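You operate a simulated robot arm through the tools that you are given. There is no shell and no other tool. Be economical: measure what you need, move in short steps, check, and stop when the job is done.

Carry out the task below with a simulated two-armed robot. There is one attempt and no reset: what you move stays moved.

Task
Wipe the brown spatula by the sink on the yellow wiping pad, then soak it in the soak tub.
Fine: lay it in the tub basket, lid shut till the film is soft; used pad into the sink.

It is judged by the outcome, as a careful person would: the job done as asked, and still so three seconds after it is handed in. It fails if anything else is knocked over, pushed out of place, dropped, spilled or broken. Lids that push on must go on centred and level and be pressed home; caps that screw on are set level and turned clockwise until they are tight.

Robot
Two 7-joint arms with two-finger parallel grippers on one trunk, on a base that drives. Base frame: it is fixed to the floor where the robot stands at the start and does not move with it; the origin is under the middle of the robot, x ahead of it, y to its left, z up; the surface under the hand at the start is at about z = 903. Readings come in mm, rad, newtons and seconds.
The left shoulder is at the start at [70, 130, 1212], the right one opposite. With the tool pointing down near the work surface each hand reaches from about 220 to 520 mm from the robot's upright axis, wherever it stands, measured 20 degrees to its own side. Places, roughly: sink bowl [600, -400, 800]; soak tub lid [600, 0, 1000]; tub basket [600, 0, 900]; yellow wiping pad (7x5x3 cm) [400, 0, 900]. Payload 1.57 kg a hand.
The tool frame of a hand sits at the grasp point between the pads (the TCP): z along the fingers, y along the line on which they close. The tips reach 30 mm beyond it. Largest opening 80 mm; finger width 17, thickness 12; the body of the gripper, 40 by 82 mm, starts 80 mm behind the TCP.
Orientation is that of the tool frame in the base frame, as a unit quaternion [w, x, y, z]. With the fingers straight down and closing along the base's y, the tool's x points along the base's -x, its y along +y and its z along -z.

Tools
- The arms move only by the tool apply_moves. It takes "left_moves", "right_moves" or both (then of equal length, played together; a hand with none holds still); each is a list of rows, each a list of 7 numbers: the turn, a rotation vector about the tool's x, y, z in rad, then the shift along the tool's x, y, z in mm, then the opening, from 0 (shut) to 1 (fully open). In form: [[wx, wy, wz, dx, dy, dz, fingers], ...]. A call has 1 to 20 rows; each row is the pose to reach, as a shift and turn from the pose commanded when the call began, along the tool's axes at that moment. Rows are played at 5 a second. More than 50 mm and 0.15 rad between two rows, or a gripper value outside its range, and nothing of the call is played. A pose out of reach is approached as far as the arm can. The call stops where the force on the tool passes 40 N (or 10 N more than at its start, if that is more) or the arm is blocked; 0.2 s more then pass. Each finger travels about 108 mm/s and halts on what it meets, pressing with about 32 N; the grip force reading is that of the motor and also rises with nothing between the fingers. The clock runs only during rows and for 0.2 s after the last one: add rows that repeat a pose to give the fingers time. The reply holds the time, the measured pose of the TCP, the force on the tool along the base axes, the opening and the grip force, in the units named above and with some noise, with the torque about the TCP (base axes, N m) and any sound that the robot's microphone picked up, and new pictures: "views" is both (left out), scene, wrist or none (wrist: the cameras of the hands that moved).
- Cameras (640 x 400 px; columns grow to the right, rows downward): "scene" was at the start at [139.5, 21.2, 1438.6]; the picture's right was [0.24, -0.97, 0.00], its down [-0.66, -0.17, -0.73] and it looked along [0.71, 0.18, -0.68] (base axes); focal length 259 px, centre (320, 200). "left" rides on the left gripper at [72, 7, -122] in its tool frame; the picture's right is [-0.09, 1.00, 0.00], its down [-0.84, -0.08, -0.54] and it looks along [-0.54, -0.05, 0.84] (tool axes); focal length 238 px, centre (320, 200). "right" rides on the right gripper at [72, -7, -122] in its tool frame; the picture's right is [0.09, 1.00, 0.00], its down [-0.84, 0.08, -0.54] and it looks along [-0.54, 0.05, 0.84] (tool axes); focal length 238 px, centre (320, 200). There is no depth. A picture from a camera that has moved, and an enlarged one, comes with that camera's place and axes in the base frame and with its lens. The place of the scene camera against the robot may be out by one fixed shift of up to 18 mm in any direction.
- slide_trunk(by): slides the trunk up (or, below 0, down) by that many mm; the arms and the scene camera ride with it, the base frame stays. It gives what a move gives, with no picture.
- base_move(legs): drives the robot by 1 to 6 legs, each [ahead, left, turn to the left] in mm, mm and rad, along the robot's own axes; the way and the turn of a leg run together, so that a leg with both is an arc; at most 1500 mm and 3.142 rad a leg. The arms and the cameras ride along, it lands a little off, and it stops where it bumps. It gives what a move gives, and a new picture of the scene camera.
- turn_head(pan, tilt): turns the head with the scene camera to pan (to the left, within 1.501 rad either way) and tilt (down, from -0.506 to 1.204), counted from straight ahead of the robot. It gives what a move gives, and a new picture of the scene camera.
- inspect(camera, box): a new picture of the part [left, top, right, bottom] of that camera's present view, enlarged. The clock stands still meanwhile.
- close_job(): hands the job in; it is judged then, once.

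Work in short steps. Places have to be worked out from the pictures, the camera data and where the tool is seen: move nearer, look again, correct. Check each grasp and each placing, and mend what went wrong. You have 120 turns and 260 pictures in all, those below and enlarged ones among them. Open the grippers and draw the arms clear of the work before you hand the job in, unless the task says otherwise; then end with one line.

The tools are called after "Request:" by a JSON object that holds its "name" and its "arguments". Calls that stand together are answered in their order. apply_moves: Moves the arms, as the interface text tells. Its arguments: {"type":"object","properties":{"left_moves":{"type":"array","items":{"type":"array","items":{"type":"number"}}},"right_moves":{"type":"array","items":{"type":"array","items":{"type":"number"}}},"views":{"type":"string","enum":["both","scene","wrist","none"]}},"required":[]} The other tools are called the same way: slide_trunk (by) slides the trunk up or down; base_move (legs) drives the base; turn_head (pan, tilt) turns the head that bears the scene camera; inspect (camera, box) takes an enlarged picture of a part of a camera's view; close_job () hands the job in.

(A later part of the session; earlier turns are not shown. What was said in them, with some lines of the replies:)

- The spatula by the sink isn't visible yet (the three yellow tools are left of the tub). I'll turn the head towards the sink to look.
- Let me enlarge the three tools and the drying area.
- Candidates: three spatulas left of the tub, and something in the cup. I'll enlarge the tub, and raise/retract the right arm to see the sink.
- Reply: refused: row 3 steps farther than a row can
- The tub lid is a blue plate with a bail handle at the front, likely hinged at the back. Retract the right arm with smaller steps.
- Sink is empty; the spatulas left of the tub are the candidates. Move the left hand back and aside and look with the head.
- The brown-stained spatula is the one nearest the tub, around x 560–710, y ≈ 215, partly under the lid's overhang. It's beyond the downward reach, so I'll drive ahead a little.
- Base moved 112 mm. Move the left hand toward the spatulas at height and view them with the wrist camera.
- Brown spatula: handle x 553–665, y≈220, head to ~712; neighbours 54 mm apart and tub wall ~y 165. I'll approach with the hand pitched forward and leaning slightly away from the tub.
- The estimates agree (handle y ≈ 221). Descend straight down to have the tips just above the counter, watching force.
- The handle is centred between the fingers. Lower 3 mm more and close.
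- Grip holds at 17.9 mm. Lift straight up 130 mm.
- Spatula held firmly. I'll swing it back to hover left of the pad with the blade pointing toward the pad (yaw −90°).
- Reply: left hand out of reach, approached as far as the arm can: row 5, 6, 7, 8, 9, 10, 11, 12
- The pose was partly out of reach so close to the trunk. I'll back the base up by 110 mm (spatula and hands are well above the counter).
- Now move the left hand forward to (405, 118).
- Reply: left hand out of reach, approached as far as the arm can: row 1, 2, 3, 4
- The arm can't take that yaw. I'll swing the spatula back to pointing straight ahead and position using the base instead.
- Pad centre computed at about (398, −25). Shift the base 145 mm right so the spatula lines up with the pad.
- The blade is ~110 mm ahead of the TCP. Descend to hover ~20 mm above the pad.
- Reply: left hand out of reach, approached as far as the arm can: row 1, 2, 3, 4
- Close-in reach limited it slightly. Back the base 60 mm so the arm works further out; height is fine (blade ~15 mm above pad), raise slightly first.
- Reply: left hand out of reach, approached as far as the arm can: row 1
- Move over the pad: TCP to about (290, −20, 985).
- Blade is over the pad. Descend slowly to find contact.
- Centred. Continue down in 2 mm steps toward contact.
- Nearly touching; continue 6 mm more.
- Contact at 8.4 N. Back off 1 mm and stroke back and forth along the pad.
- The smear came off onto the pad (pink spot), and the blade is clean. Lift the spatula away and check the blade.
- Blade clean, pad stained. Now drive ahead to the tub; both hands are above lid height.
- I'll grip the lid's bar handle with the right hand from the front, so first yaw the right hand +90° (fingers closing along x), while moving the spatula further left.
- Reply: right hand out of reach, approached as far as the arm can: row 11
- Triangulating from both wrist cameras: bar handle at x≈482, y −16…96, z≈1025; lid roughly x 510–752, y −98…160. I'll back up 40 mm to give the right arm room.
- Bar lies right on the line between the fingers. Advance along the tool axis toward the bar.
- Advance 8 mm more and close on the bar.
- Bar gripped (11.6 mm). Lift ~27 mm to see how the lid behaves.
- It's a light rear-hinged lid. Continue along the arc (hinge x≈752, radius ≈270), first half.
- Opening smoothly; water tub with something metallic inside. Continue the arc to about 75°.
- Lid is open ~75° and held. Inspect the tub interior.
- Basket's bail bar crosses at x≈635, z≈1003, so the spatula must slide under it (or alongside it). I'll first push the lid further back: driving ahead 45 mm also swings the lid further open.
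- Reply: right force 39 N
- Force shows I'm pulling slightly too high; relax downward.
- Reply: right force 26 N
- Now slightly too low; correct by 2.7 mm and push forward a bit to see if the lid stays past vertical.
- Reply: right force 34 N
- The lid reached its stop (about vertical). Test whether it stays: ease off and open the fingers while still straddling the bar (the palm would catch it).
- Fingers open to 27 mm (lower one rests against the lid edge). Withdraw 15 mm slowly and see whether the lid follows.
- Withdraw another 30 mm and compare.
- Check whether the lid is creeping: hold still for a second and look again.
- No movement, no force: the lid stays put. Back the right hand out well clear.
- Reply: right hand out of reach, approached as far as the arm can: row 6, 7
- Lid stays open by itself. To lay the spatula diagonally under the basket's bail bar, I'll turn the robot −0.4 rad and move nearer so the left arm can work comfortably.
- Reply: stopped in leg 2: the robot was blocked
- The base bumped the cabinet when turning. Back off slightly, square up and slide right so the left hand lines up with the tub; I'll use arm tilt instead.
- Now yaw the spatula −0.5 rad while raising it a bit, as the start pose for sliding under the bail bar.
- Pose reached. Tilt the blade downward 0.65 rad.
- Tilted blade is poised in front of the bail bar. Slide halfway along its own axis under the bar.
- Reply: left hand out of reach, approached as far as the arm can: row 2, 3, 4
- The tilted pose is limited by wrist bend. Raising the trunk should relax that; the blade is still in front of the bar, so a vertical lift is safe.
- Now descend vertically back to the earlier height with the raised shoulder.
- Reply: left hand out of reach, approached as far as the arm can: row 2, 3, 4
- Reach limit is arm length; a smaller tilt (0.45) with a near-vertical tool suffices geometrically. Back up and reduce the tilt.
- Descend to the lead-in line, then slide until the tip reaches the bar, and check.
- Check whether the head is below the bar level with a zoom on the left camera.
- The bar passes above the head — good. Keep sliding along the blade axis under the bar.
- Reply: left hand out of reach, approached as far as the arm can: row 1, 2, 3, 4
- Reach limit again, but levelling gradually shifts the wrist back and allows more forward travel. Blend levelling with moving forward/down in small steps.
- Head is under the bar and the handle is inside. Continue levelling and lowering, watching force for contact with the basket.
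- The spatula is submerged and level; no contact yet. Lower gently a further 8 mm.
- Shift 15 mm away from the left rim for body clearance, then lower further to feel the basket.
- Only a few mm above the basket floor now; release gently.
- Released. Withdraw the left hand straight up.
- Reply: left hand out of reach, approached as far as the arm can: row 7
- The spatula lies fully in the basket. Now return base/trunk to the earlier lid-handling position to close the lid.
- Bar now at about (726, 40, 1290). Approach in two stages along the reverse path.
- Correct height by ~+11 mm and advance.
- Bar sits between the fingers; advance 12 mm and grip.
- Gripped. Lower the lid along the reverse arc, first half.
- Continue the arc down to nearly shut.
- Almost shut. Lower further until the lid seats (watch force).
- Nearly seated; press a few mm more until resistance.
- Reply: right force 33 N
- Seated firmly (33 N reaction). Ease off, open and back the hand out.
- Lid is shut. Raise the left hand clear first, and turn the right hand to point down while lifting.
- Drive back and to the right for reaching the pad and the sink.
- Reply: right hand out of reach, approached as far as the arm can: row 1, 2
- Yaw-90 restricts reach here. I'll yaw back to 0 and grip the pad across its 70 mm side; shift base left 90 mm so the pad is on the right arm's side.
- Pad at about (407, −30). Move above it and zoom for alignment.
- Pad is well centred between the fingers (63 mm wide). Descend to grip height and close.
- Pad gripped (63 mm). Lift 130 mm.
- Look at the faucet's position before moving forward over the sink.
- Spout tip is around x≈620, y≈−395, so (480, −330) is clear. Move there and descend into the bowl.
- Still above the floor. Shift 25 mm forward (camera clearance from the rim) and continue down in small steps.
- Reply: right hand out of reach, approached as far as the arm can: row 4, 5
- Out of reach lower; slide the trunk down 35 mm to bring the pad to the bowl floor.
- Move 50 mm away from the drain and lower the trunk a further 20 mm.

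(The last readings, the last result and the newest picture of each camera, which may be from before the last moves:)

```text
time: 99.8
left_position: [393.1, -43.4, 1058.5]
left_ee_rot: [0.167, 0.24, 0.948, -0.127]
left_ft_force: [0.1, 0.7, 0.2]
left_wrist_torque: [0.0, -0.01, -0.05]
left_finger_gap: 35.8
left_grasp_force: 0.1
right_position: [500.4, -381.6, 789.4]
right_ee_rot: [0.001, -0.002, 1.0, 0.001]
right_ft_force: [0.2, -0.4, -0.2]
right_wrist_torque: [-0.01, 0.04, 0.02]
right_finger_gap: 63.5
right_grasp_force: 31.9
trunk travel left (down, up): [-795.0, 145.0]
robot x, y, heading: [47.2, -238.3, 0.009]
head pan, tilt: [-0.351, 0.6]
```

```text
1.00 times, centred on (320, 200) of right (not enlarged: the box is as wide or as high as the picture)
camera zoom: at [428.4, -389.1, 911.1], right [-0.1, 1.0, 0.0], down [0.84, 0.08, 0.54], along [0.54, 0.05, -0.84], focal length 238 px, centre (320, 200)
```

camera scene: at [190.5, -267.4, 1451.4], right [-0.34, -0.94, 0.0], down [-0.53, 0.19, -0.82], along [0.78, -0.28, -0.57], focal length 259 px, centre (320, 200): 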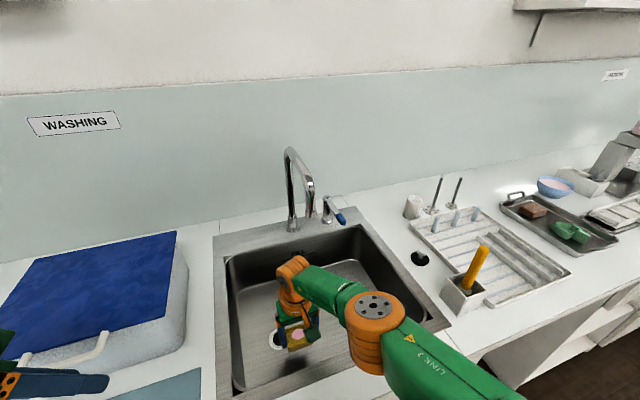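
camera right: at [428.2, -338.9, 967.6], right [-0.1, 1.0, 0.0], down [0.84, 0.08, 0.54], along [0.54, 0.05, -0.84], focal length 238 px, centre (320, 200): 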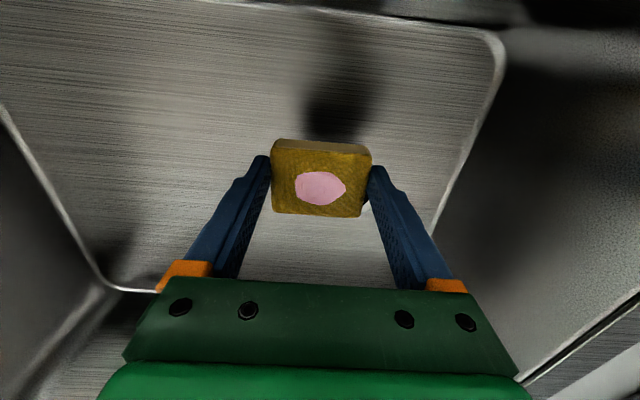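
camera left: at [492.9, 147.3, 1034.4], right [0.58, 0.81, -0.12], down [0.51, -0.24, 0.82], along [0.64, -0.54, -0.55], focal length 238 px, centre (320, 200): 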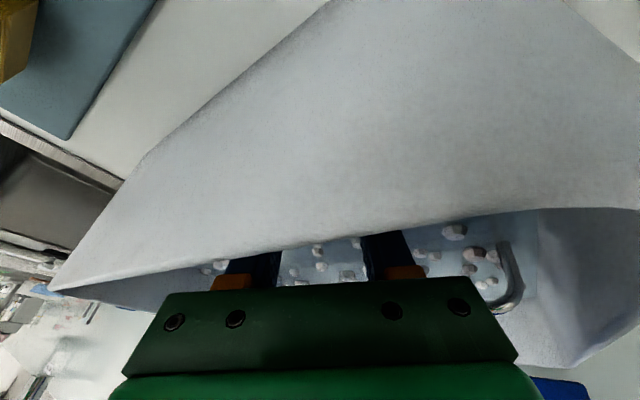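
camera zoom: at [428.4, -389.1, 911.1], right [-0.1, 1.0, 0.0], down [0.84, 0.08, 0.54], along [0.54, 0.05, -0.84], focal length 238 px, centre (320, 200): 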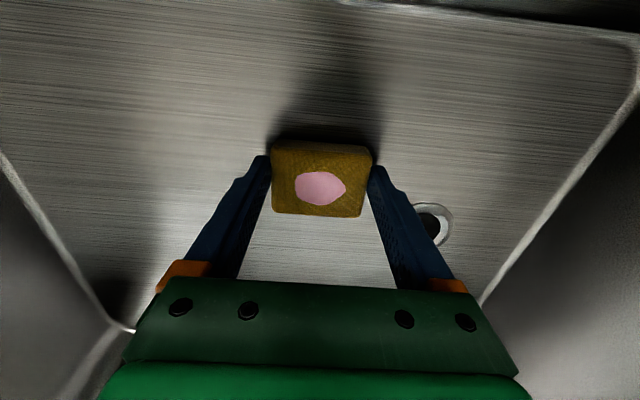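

The shadow is close to the pad; lower 12 mm more.

Request:
{"name": "slide_trunk", "arguments": {"by": -12}}

Request:
{"name": "inspect", "arguments": {"camera": "right", "box": [200, 80, 440, 230]}}

```text
time: 100.3
left_position: [388.1, -42.9, 1051.4]
left_ee_rot: [0.171, 0.241, 0.947, -0.126]
left_ft_force: [0.0, 0.0, 0.7]
left_wrist_torque: [0.01, 0.02, -0.01]
left_finger_gap: 36.2
left_grasp_force: 0.1
right_position: [500.0, -380.8, 787.3]
right_ee_rot: [0.009, -0.002, 1.0, 0.001]
right_ft_force: [-9.9, 0.8, 19.0]
right_wrist_torque: [-0.07, 0.55, -0.02]
right_finger_gap: 63.3
right_grasp_force: 32.3
trunk travel left (down, up): [-787.0, 153.0]
robot x, y, heading: [48.7, -237.8, 0.006]
head pan, tilt: [-0.351, 0.6]
stopped: the force on the tool passed its limit at 43 N (the readings are from after the stop); the commanded pose is now the measured one
```

```text
2.67 times, centred on (320, 155) of right
camera zoom: at [426.0, -388.8, 907.9], right [-0.09, 1.0, 0.0], down [0.83, 0.08, 0.56], along [0.55, 0.05, -0.83], focal length 636 px, centre (320, 320)
```

zoom: 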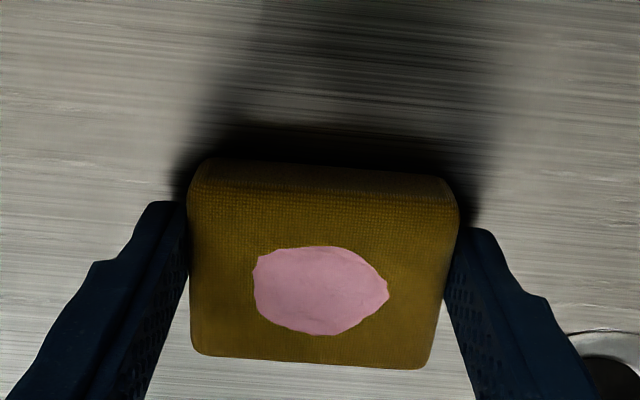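

The pad is on the sink floor (contact felt). Release and lift the hand out.

Request:
{"name": "slide_trunk", "arguments": {"by": 4}}

Request:
{"name": "apply_moves", "arguments": {"right_moves": [[0, 0, 0, 0, 0, 0, 0.7], [0, 0, 0, 0, 0, 0, 1], [0, 0, 0, 0, 0, 0, 1], [0, 0, 0, 0, 0, -30, 1], [0, 0, 0, 0, 0, -70, 1], [0, 0, 0, 0, 0, -110, 1], [0, 0, 0, 0, 0, -150, 1]], "views": "wrist"}}

```text
time: 100.8
left_position: [392.4, -43.4, 1055.9]
left_ee_rot: [0.169, 0.24, 0.947, -0.127]
left_ft_force: [0.7, 0.5, -0.4]
left_wrist_torque: [0.01, -0.01, -0.01]
left_finger_gap: 36.3
left_grasp_force: 0.1
right_position: [503.0, -382.7, 787.3]
right_ee_rot: [0.009, -0.002, 1.0, 0.001]
right_ft_force: [-0.6, -0.3, -0.8]
right_wrist_torque: [0.01, 0.0, -0.02]
right_finger_gap: 63.0
right_grasp_force: 31.7
trunk travel left (down, up): [-791.0, 149.0]
robot x, y, heading: [47.4, -240.1, 0.003]
head pan, tilt: [-0.351, 0.6]
```

```text
time: 102.4
left_position: [393.3, -44.0, 1053.4]
left_ee_rot: [0.169, 0.241, 0.947, -0.126]
left_ft_force: [-0.4, 0.1, 1.0]
left_wrist_torque: [0.05, -0.01, -0.03]
left_finger_gap: 36.0
left_grasp_force: 0.2
right_position: [502.8, -384.6, 937.1]
right_ee_rot: [0.007, -0.002, 1.0, 0.001]
right_ft_force: [-0.2, -0.8, -0.1]
right_wrist_torque: [-0.01, -0.02, -0.01]
right_finger_gap: 80.0
right_grasp_force: 0.0
trunk travel left (down, up): [-791.0, 149.0]
robot x, y, heading: [47.6, -238.1, 0.008]
head pan, tilt: [-0.351, 0.6]
camera right: at [428.8, -391.5, 1058.8], right [-0.1, 1.0, 0.0], down [0.83, 0.08, 0.55], along [0.55, 0.05, -0.83], focal length 238 px, centre (320, 200)
```

right: 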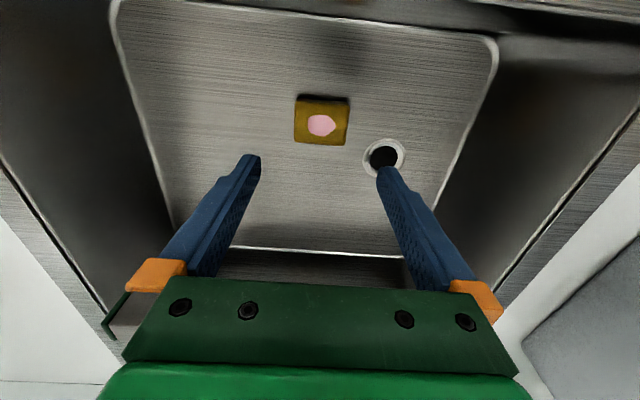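

Pad is lying in the sink. Raise the right arm and trunk, then back away and check the scene.

Request:
{"name": "apply_moves", "arguments": {"right_moves": [[0, 0, 0, 10, 0, -45, 1], [0, 0, 0, 25, 0, -90, 1], [0, 0, 0, 50, 0, -130, 1], [0, 0, 0, 80, 0, -160, 1]], "views": "none"}}

Request:
{"name": "slide_trunk", "arguments": {"by": 55}}

Request:
{"name": "base_move", "arguments": {"legs": [[-150, 0, 0], [0, 150, 0]]}}

Request:
{"name": "turn_head", "arguments": {"pan": 0.0, "tilt": 0.65}}

```text
time: 103.4
left_position: [391.5, -44.3, 1054.8]
left_ee_rot: [0.169, 0.241, 0.947, -0.126]
left_ft_force: [-0.2, -0.2, -0.3]
left_wrist_torque: [-0.04, -0.02, 0.0]
left_finger_gap: 36.4
left_grasp_force: 0.0
right_position: [419.5, -383.7, 1095.6]
right_ee_rot: [0.008, -0.001, 1.0, 0.0]
right_ft_force: [-0.8, -0.9, 0.4]
right_wrist_torque: [0.02, 0.01, 0.03]
right_finger_gap: 80.0
right_grasp_force: 0.0
trunk travel left (down, up): [-791.0, 149.0]
robot x, y, heading: [49.6, -239.6, 0.008]
head pan, tilt: [-0.351, 0.6]
```

```text
time: 104.4
left_position: [393.2, -43.5, 1109.4]
left_ee_rot: [0.168, 0.241, 0.948, -0.127]
left_ft_force: [0.0, 0.9, 0.4]
left_wrist_torque: [-0.01, 0.04, 0.02]
left_finger_gap: 35.8
left_grasp_force: 0.0
right_position: [420.8, -384.9, 1149.5]
right_ee_rot: [0.007, -0.002, 1.0, 0.001]
right_ft_force: [0.3, 0.1, -0.7]
right_wrist_torque: [0.01, -0.04, 0.0]
right_finger_gap: 80.0
right_grasp_force: 0.1
trunk travel left (down, up): [-846.0, 94.0]
robot x, y, heading: [47.0, -237.2, 0.005]
head pan, tilt: [-0.351, 0.6]
```

```text
time: 106.7
left_position: [240.1, 100.4, 1110.2]
left_ee_rot: [0.168, 0.239, 0.948, -0.124]
left_ft_force: [-0.4, -0.1, 0.4]
left_wrist_torque: [0.03, -0.03, 0.04]
left_finger_gap: 36.0
left_grasp_force: 0.0
right_position: [269.6, -239.3, 1149.2]
right_ee_rot: [0.007, -0.003, 1.0, 0.002]
right_ft_force: [-0.2, 1.0, 0.2]
right_wrist_torque: [0.05, -0.01, 0.0]
right_finger_gap: 80.0
right_grasp_force: 0.1
trunk travel left (down, up): [-846.0, 94.0]
robot x, y, heading: [-102.2, -90.8, 0.007]
head pan, tilt: [-0.351, 0.6]
camera scene: at [38.8, -124.6, 1447.0], right [-0.33, -0.94, 0.0], down [-0.53, 0.19, -0.82], along [0.78, -0.27, -0.57], focal length 259 px, centre (320, 200)
```

scene: 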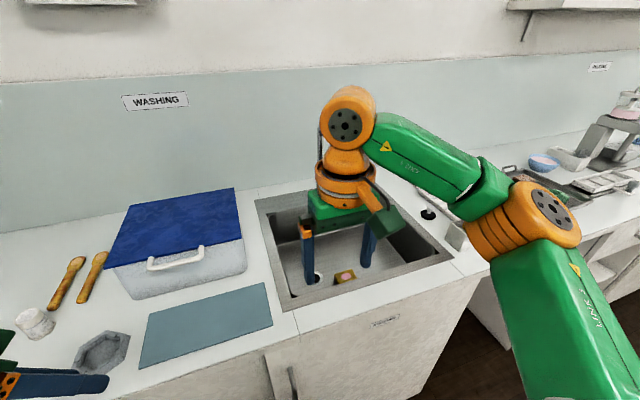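

```text
time: 107.5
left_position: [240.6, 104.8, 1110.0]
left_ee_rot: [0.169, 0.239, 0.948, -0.126]
left_ft_force: [0.1, 0.4, -0.5]
left_wrist_torque: [-0.03, 0.02, -0.01]
left_finger_gap: 35.9
left_grasp_force: 0.0
right_position: [271.1, -235.1, 1150.0]
right_ee_rot: [0.007, -0.004, 1.0, 0.0]
right_ft_force: [0.3, 0.7, 0.1]
right_wrist_torque: [-0.01, 0.01, 0.0]
right_finger_gap: 79.8
right_grasp_force: 0.1
trunk travel left (down, up): [-846.0, 94.0]
robot x, y, heading: [-100.6, -93.5, 0.014]
head pan, tilt: [0.0, 0.649]
camera scene: at [42.9, -89.4, 1442.7], right [0.01, -1.0, 0.0], down [-0.6, -0.01, -0.8], along [0.8, 0.01, -0.6], focal length 259 px, centre (320, 200)
```

scene: 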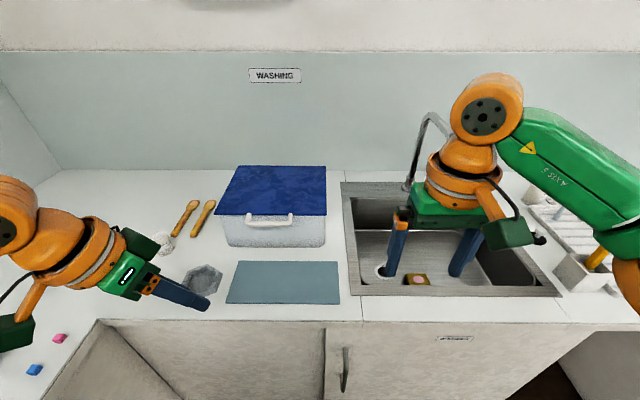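

Everything is in place. Zoom to verify that the lid is level and shut.

Request:
{"name": "inspect", "arguments": {"camera": "scene", "box": [190, 150, 350, 260]}}

Request:
{"name": "apply_moves", "arguments": {"left_moves": [[0, 0, 0, 0, 0, 0, 1], [0, 0, 0, 0, 0, 0, 1], [0, 0, 0, 0, 0, 0, 1], [0, 0, 0, 0, 0, 0, 1], [0, 0, 0, 0, 0, 0, 1], [0, 0, 0, 0, 0, 0, 1], [0, 0, 0, 0, 0, 0, 1], [0, 0, 0, 0, 0, 0, 1], [0, 0, 0, 0, 0, 0, 1], [0, 0, 0, 0, 0, 0, 1], [0, 0, 0, 0, 0, 0, 1], [0, 0, 0, 0, 0, 0, 1], [0, 0, 0, 0, 0, 0, 1], [0, 0, 0, 0, 0, 0, 1], [0, 0, 0, 0, 0, 0, 1], [0, 0, 0, 0, 0, 0, 1], [0, 0, 0, 0, 0, 0, 1], [0, 0, 0, 0, 0, 0, 1], [0, 0, 0, 0, 0, 0, 1], [0, 0, 0, 0, 0, 0, 1]], "views": "none"}}

```text
3.64 times, centred on (270, 205) of scene
camera zoom: at [42.9, -89.4, 1442.7], right [0.01, -1.0, 0.0], down [-0.6, -0.01, -0.8], along [0.8, 0.01, -0.6], focal length 942 px, centre (502, 182)
```

zoom: 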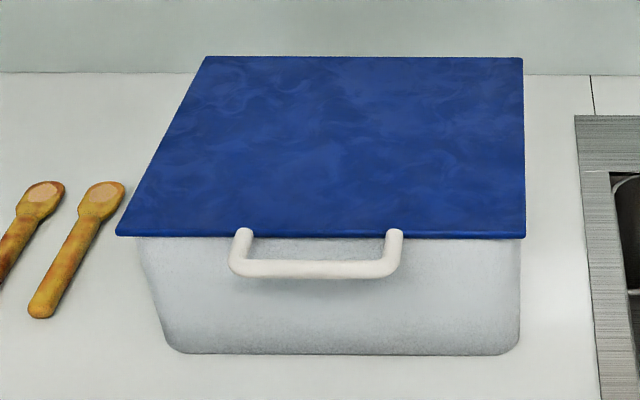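

```text
time: 111.7
left_position: [241.2, 103.1, 1109.7]
left_ee_rot: [0.169, 0.238, 0.948, -0.126]
left_ft_force: [-0.2, -0.1, 0.7]
left_wrist_torque: [0.0, -0.01, -0.03]
left_finger_gap: 80.0
left_grasp_force: 0.0
right_position: [269.8, -235.7, 1149.7]
right_ee_rot: [0.007, -0.003, 1.0, 0.001]
right_ft_force: [0.1, -0.1, -0.6]
right_wrist_torque: [0.01, -0.01, -0.01]
right_finger_gap: 80.0
right_grasp_force: 0.1
trunk travel left (down, up): [-846.0, 94.0]
robot x, y, heading: [-106.4, -93.1, 0.015]
head pan, tilt: [0.0, 0.649]
```

The lid is shut and level. I'll let it soak a while longer with the lid shut before handing in.

Request:
{"name": "apply_moves", "arguments": {"left_moves": [[0, 0, 0, 0, 0, 0, 1], [0, 0, 0, 0, 0, 0, 1], [0, 0, 0, 0, 0, 0, 1], [0, 0, 0, 0, 0, 0, 1], [0, 0, 0, 0, 0, 0, 1], [0, 0, 0, 0, 0, 0, 1], [0, 0, 0, 0, 0, 0, 1], [0, 0, 0, 0, 0, 0, 1], [0, 0, 0, 0, 0, 0, 1], [0, 0, 0, 0, 0, 0, 1], [0, 0, 0, 0, 0, 0, 1], [0, 0, 0, 0, 0, 0, 1], [0, 0, 0, 0, 0, 0, 1], [0, 0, 0, 0, 0, 0, 1], [0, 0, 0, 0, 0, 0, 1], [0, 0, 0, 0, 0, 0, 1], [0, 0, 0, 0, 0, 0, 1], [0, 0, 0, 0, 0, 0, 1], [0, 0, 0, 0, 0, 0, 1], [0, 0, 0, 0, 0, 0, 1]], "views": "none"}}

Request:
{"name": "apply_moves", "arguments": {"left_moves": [[0, 0, 0, 0, 0, 0, 1], [0, 0, 0, 0, 0, 0, 1], [0, 0, 0, 0, 0, 0, 1], [0, 0, 0, 0, 0, 0, 1], [0, 0, 0, 0, 0, 0, 1], [0, 0, 0, 0, 0, 0, 1], [0, 0, 0, 0, 0, 0, 1], [0, 0, 0, 0, 0, 0, 1], [0, 0, 0, 0, 0, 0, 1], [0, 0, 0, 0, 0, 0, 1], [0, 0, 0, 0, 0, 0, 1], [0, 0, 0, 0, 0, 0, 1], [0, 0, 0, 0, 0, 0, 1], [0, 0, 0, 0, 0, 0, 1], [0, 0, 0, 0, 0, 0, 1], [0, 0, 0, 0, 0, 0, 1], [0, 0, 0, 0, 0, 0, 1], [0, 0, 0, 0, 0, 0, 1], [0, 0, 0, 0, 0, 0, 1], [0, 0, 0, 0, 0, 0, 1]], "views": "none"}}

Request:
{"name": "apply_moves", "arguments": {"left_moves": [[0, 0, 0, 0, 0, 0, 1], [0, 0, 0, 0, 0, 0, 1], [0, 0, 0, 0, 0, 0, 1], [0, 0, 0, 0, 0, 0, 1], [0, 0, 0, 0, 0, 0, 1], [0, 0, 0, 0, 0, 0, 1], [0, 0, 0, 0, 0, 0, 1], [0, 0, 0, 0, 0, 0, 1], [0, 0, 0, 0, 0, 0, 1], [0, 0, 0, 0, 0, 0, 1], [0, 0, 0, 0, 0, 0, 1], [0, 0, 0, 0, 0, 0, 1], [0, 0, 0, 0, 0, 0, 1], [0, 0, 0, 0, 0, 0, 1], [0, 0, 0, 0, 0, 0, 1], [0, 0, 0, 0, 0, 0, 1], [0, 0, 0, 0, 0, 0, 1], [0, 0, 0, 0, 0, 0, 1], [0, 0, 0, 0, 0, 0, 1], [0, 0, 0, 0, 0, 0, 1]], "views": "none"}}

Request:
{"name": "apply_moves", "arguments": {"left_moves": [[0, 0, 0, 0, 0, 0, 1], [0, 0, 0, 0, 0, 0, 1], [0, 0, 0, 0, 0, 0, 1], [0, 0, 0, 0, 0, 0, 1], [0, 0, 0, 0, 0, 0, 1], [0, 0, 0, 0, 0, 0, 1], [0, 0, 0, 0, 0, 0, 1], [0, 0, 0, 0, 0, 0, 1], [0, 0, 0, 0, 0, 0, 1], [0, 0, 0, 0, 0, 0, 1], [0, 0, 0, 0, 0, 0, 1], [0, 0, 0, 0, 0, 0, 1], [0, 0, 0, 0, 0, 0, 1], [0, 0, 0, 0, 0, 0, 1], [0, 0, 0, 0, 0, 0, 1], [0, 0, 0, 0, 0, 0, 1], [0, 0, 0, 0, 0, 0, 1], [0, 0, 0, 0, 0, 0, 1], [0, 0, 0, 0, 0, 0, 1], [0, 0, 0, 0, 0, 0, 1]], "views": "scene"}}

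```text
time: 115.9
left_position: [242.3, 103.7, 1109.2]
left_ee_rot: [0.168, 0.239, 0.948, -0.126]
left_ft_force: [-0.1, 0.9, -0.1]
left_wrist_torque: [0.02, -0.01, 0.06]
left_finger_gap: 80.1
left_grasp_force: 0.1
right_position: [270.2, -236.1, 1150.1]
right_ee_rot: [0.007, -0.003, 1.0, 0.001]
right_ft_force: [-0.2, 1.2, -0.4]
right_wrist_torque: [0.01, -0.02, 0.0]
right_finger_gap: 79.9
right_grasp_force: 0.0
trunk travel left (down, up): [-846.0, 94.0]
robot x, y, heading: [-101.7, -90.8, 0.011]
head pan, tilt: [0.0, 0.649]
```

```text
time: 120.1
left_position: [242.3, 104.6, 1110.1]
left_ee_rot: [0.168, 0.238, 0.948, -0.126]
left_ft_force: [0.7, 0.1, 0.0]
left_wrist_torque: [0.01, 0.0, 0.03]
left_finger_gap: 80.0
left_grasp_force: 0.1
right_position: [269.7, -235.3, 1149.1]
right_ee_rot: [0.007, -0.003, 1.0, 0.001]
right_ft_force: [0.5, -0.5, -0.3]
right_wrist_torque: [0.0, 0.0, -0.01]
right_finger_gap: 80.1
right_grasp_force: 0.0
trunk travel left (down, up): [-846.0, 94.0]
robot x, y, heading: [-103.4, -94.8, 0.013]
head pan, tilt: [0.0, 0.649]
```

```text
time: 124.3
left_position: [241.0, 103.6, 1110.3]
left_ee_rot: [0.168, 0.238, 0.948, -0.126]
left_ft_force: [-0.6, 0.2, -0.1]
left_wrist_torque: [0.0, 0.01, 0.04]
left_finger_gap: 79.9
left_grasp_force: 0.2
right_position: [270.3, -236.6, 1147.8]
right_ee_rot: [0.007, -0.003, 1.0, 0.001]
right_ft_force: [-1.1, -0.3, 0.3]
right_wrist_torque: [0.0, 0.01, 0.0]
right_finger_gap: 80.0
right_grasp_force: 0.1
trunk travel left (down, up): [-846.0, 94.0]
robot x, y, heading: [-100.9, -90.0, 0.009]
head pan, tilt: [0.0, 0.649]
```

```text
time: 128.5
left_position: [241.6, 104.4, 1110.1]
left_ee_rot: [0.168, 0.239, 0.948, -0.126]
left_ft_force: [1.0, -0.1, 0.1]
left_wrist_torque: [0.04, 0.0, 0.01]
left_finger_gap: 80.1
left_grasp_force: 0.0
right_position: [270.1, -235.8, 1149.3]
right_ee_rot: [0.007, -0.004, 1.0, 0.001]
right_ft_force: [-0.3, 0.7, -0.1]
right_wrist_torque: [-0.02, 0.03, -0.01]
right_finger_gap: 80.0
right_grasp_force: 0.1
trunk travel left (down, up): [-846.0, 94.0]
robot x, y, heading: [-99.8, -89.8, 0.011]
head pan, tilt: [0.0, 0.649]
camera scene: at [42.9, -90.1, 1442.7], right [0.01, -1.0, 0.0], down [-0.6, -0.01, -0.8], along [0.8, 0.01, -0.6], focal length 259 px, centre (320, 200)
```

scene: 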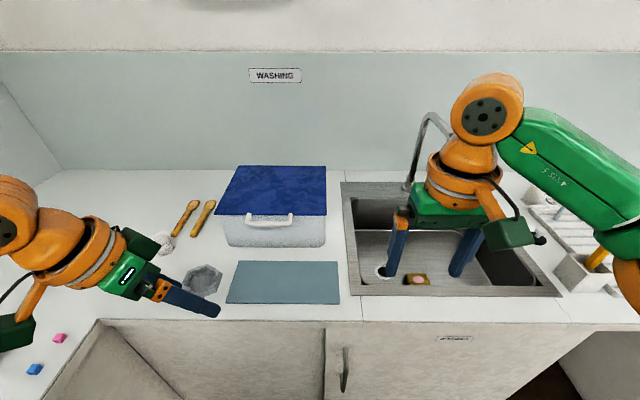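

The spatula has soaked for about 47 s under the shut lid, the pad is in the sink, both grippers are open and clear, and nothing else looks disturbed. Handing in.

Request:
{"name": "close_job", "arguments": {}}

```text
The job is handed in.
```

I wiped the brown spatula on the yellow pad and laid it in the soak tub basket. The lid is pressed shut and the used pad is in the sink; I left it soaking about 47 seconds but could not check through the lid that the film is soft.
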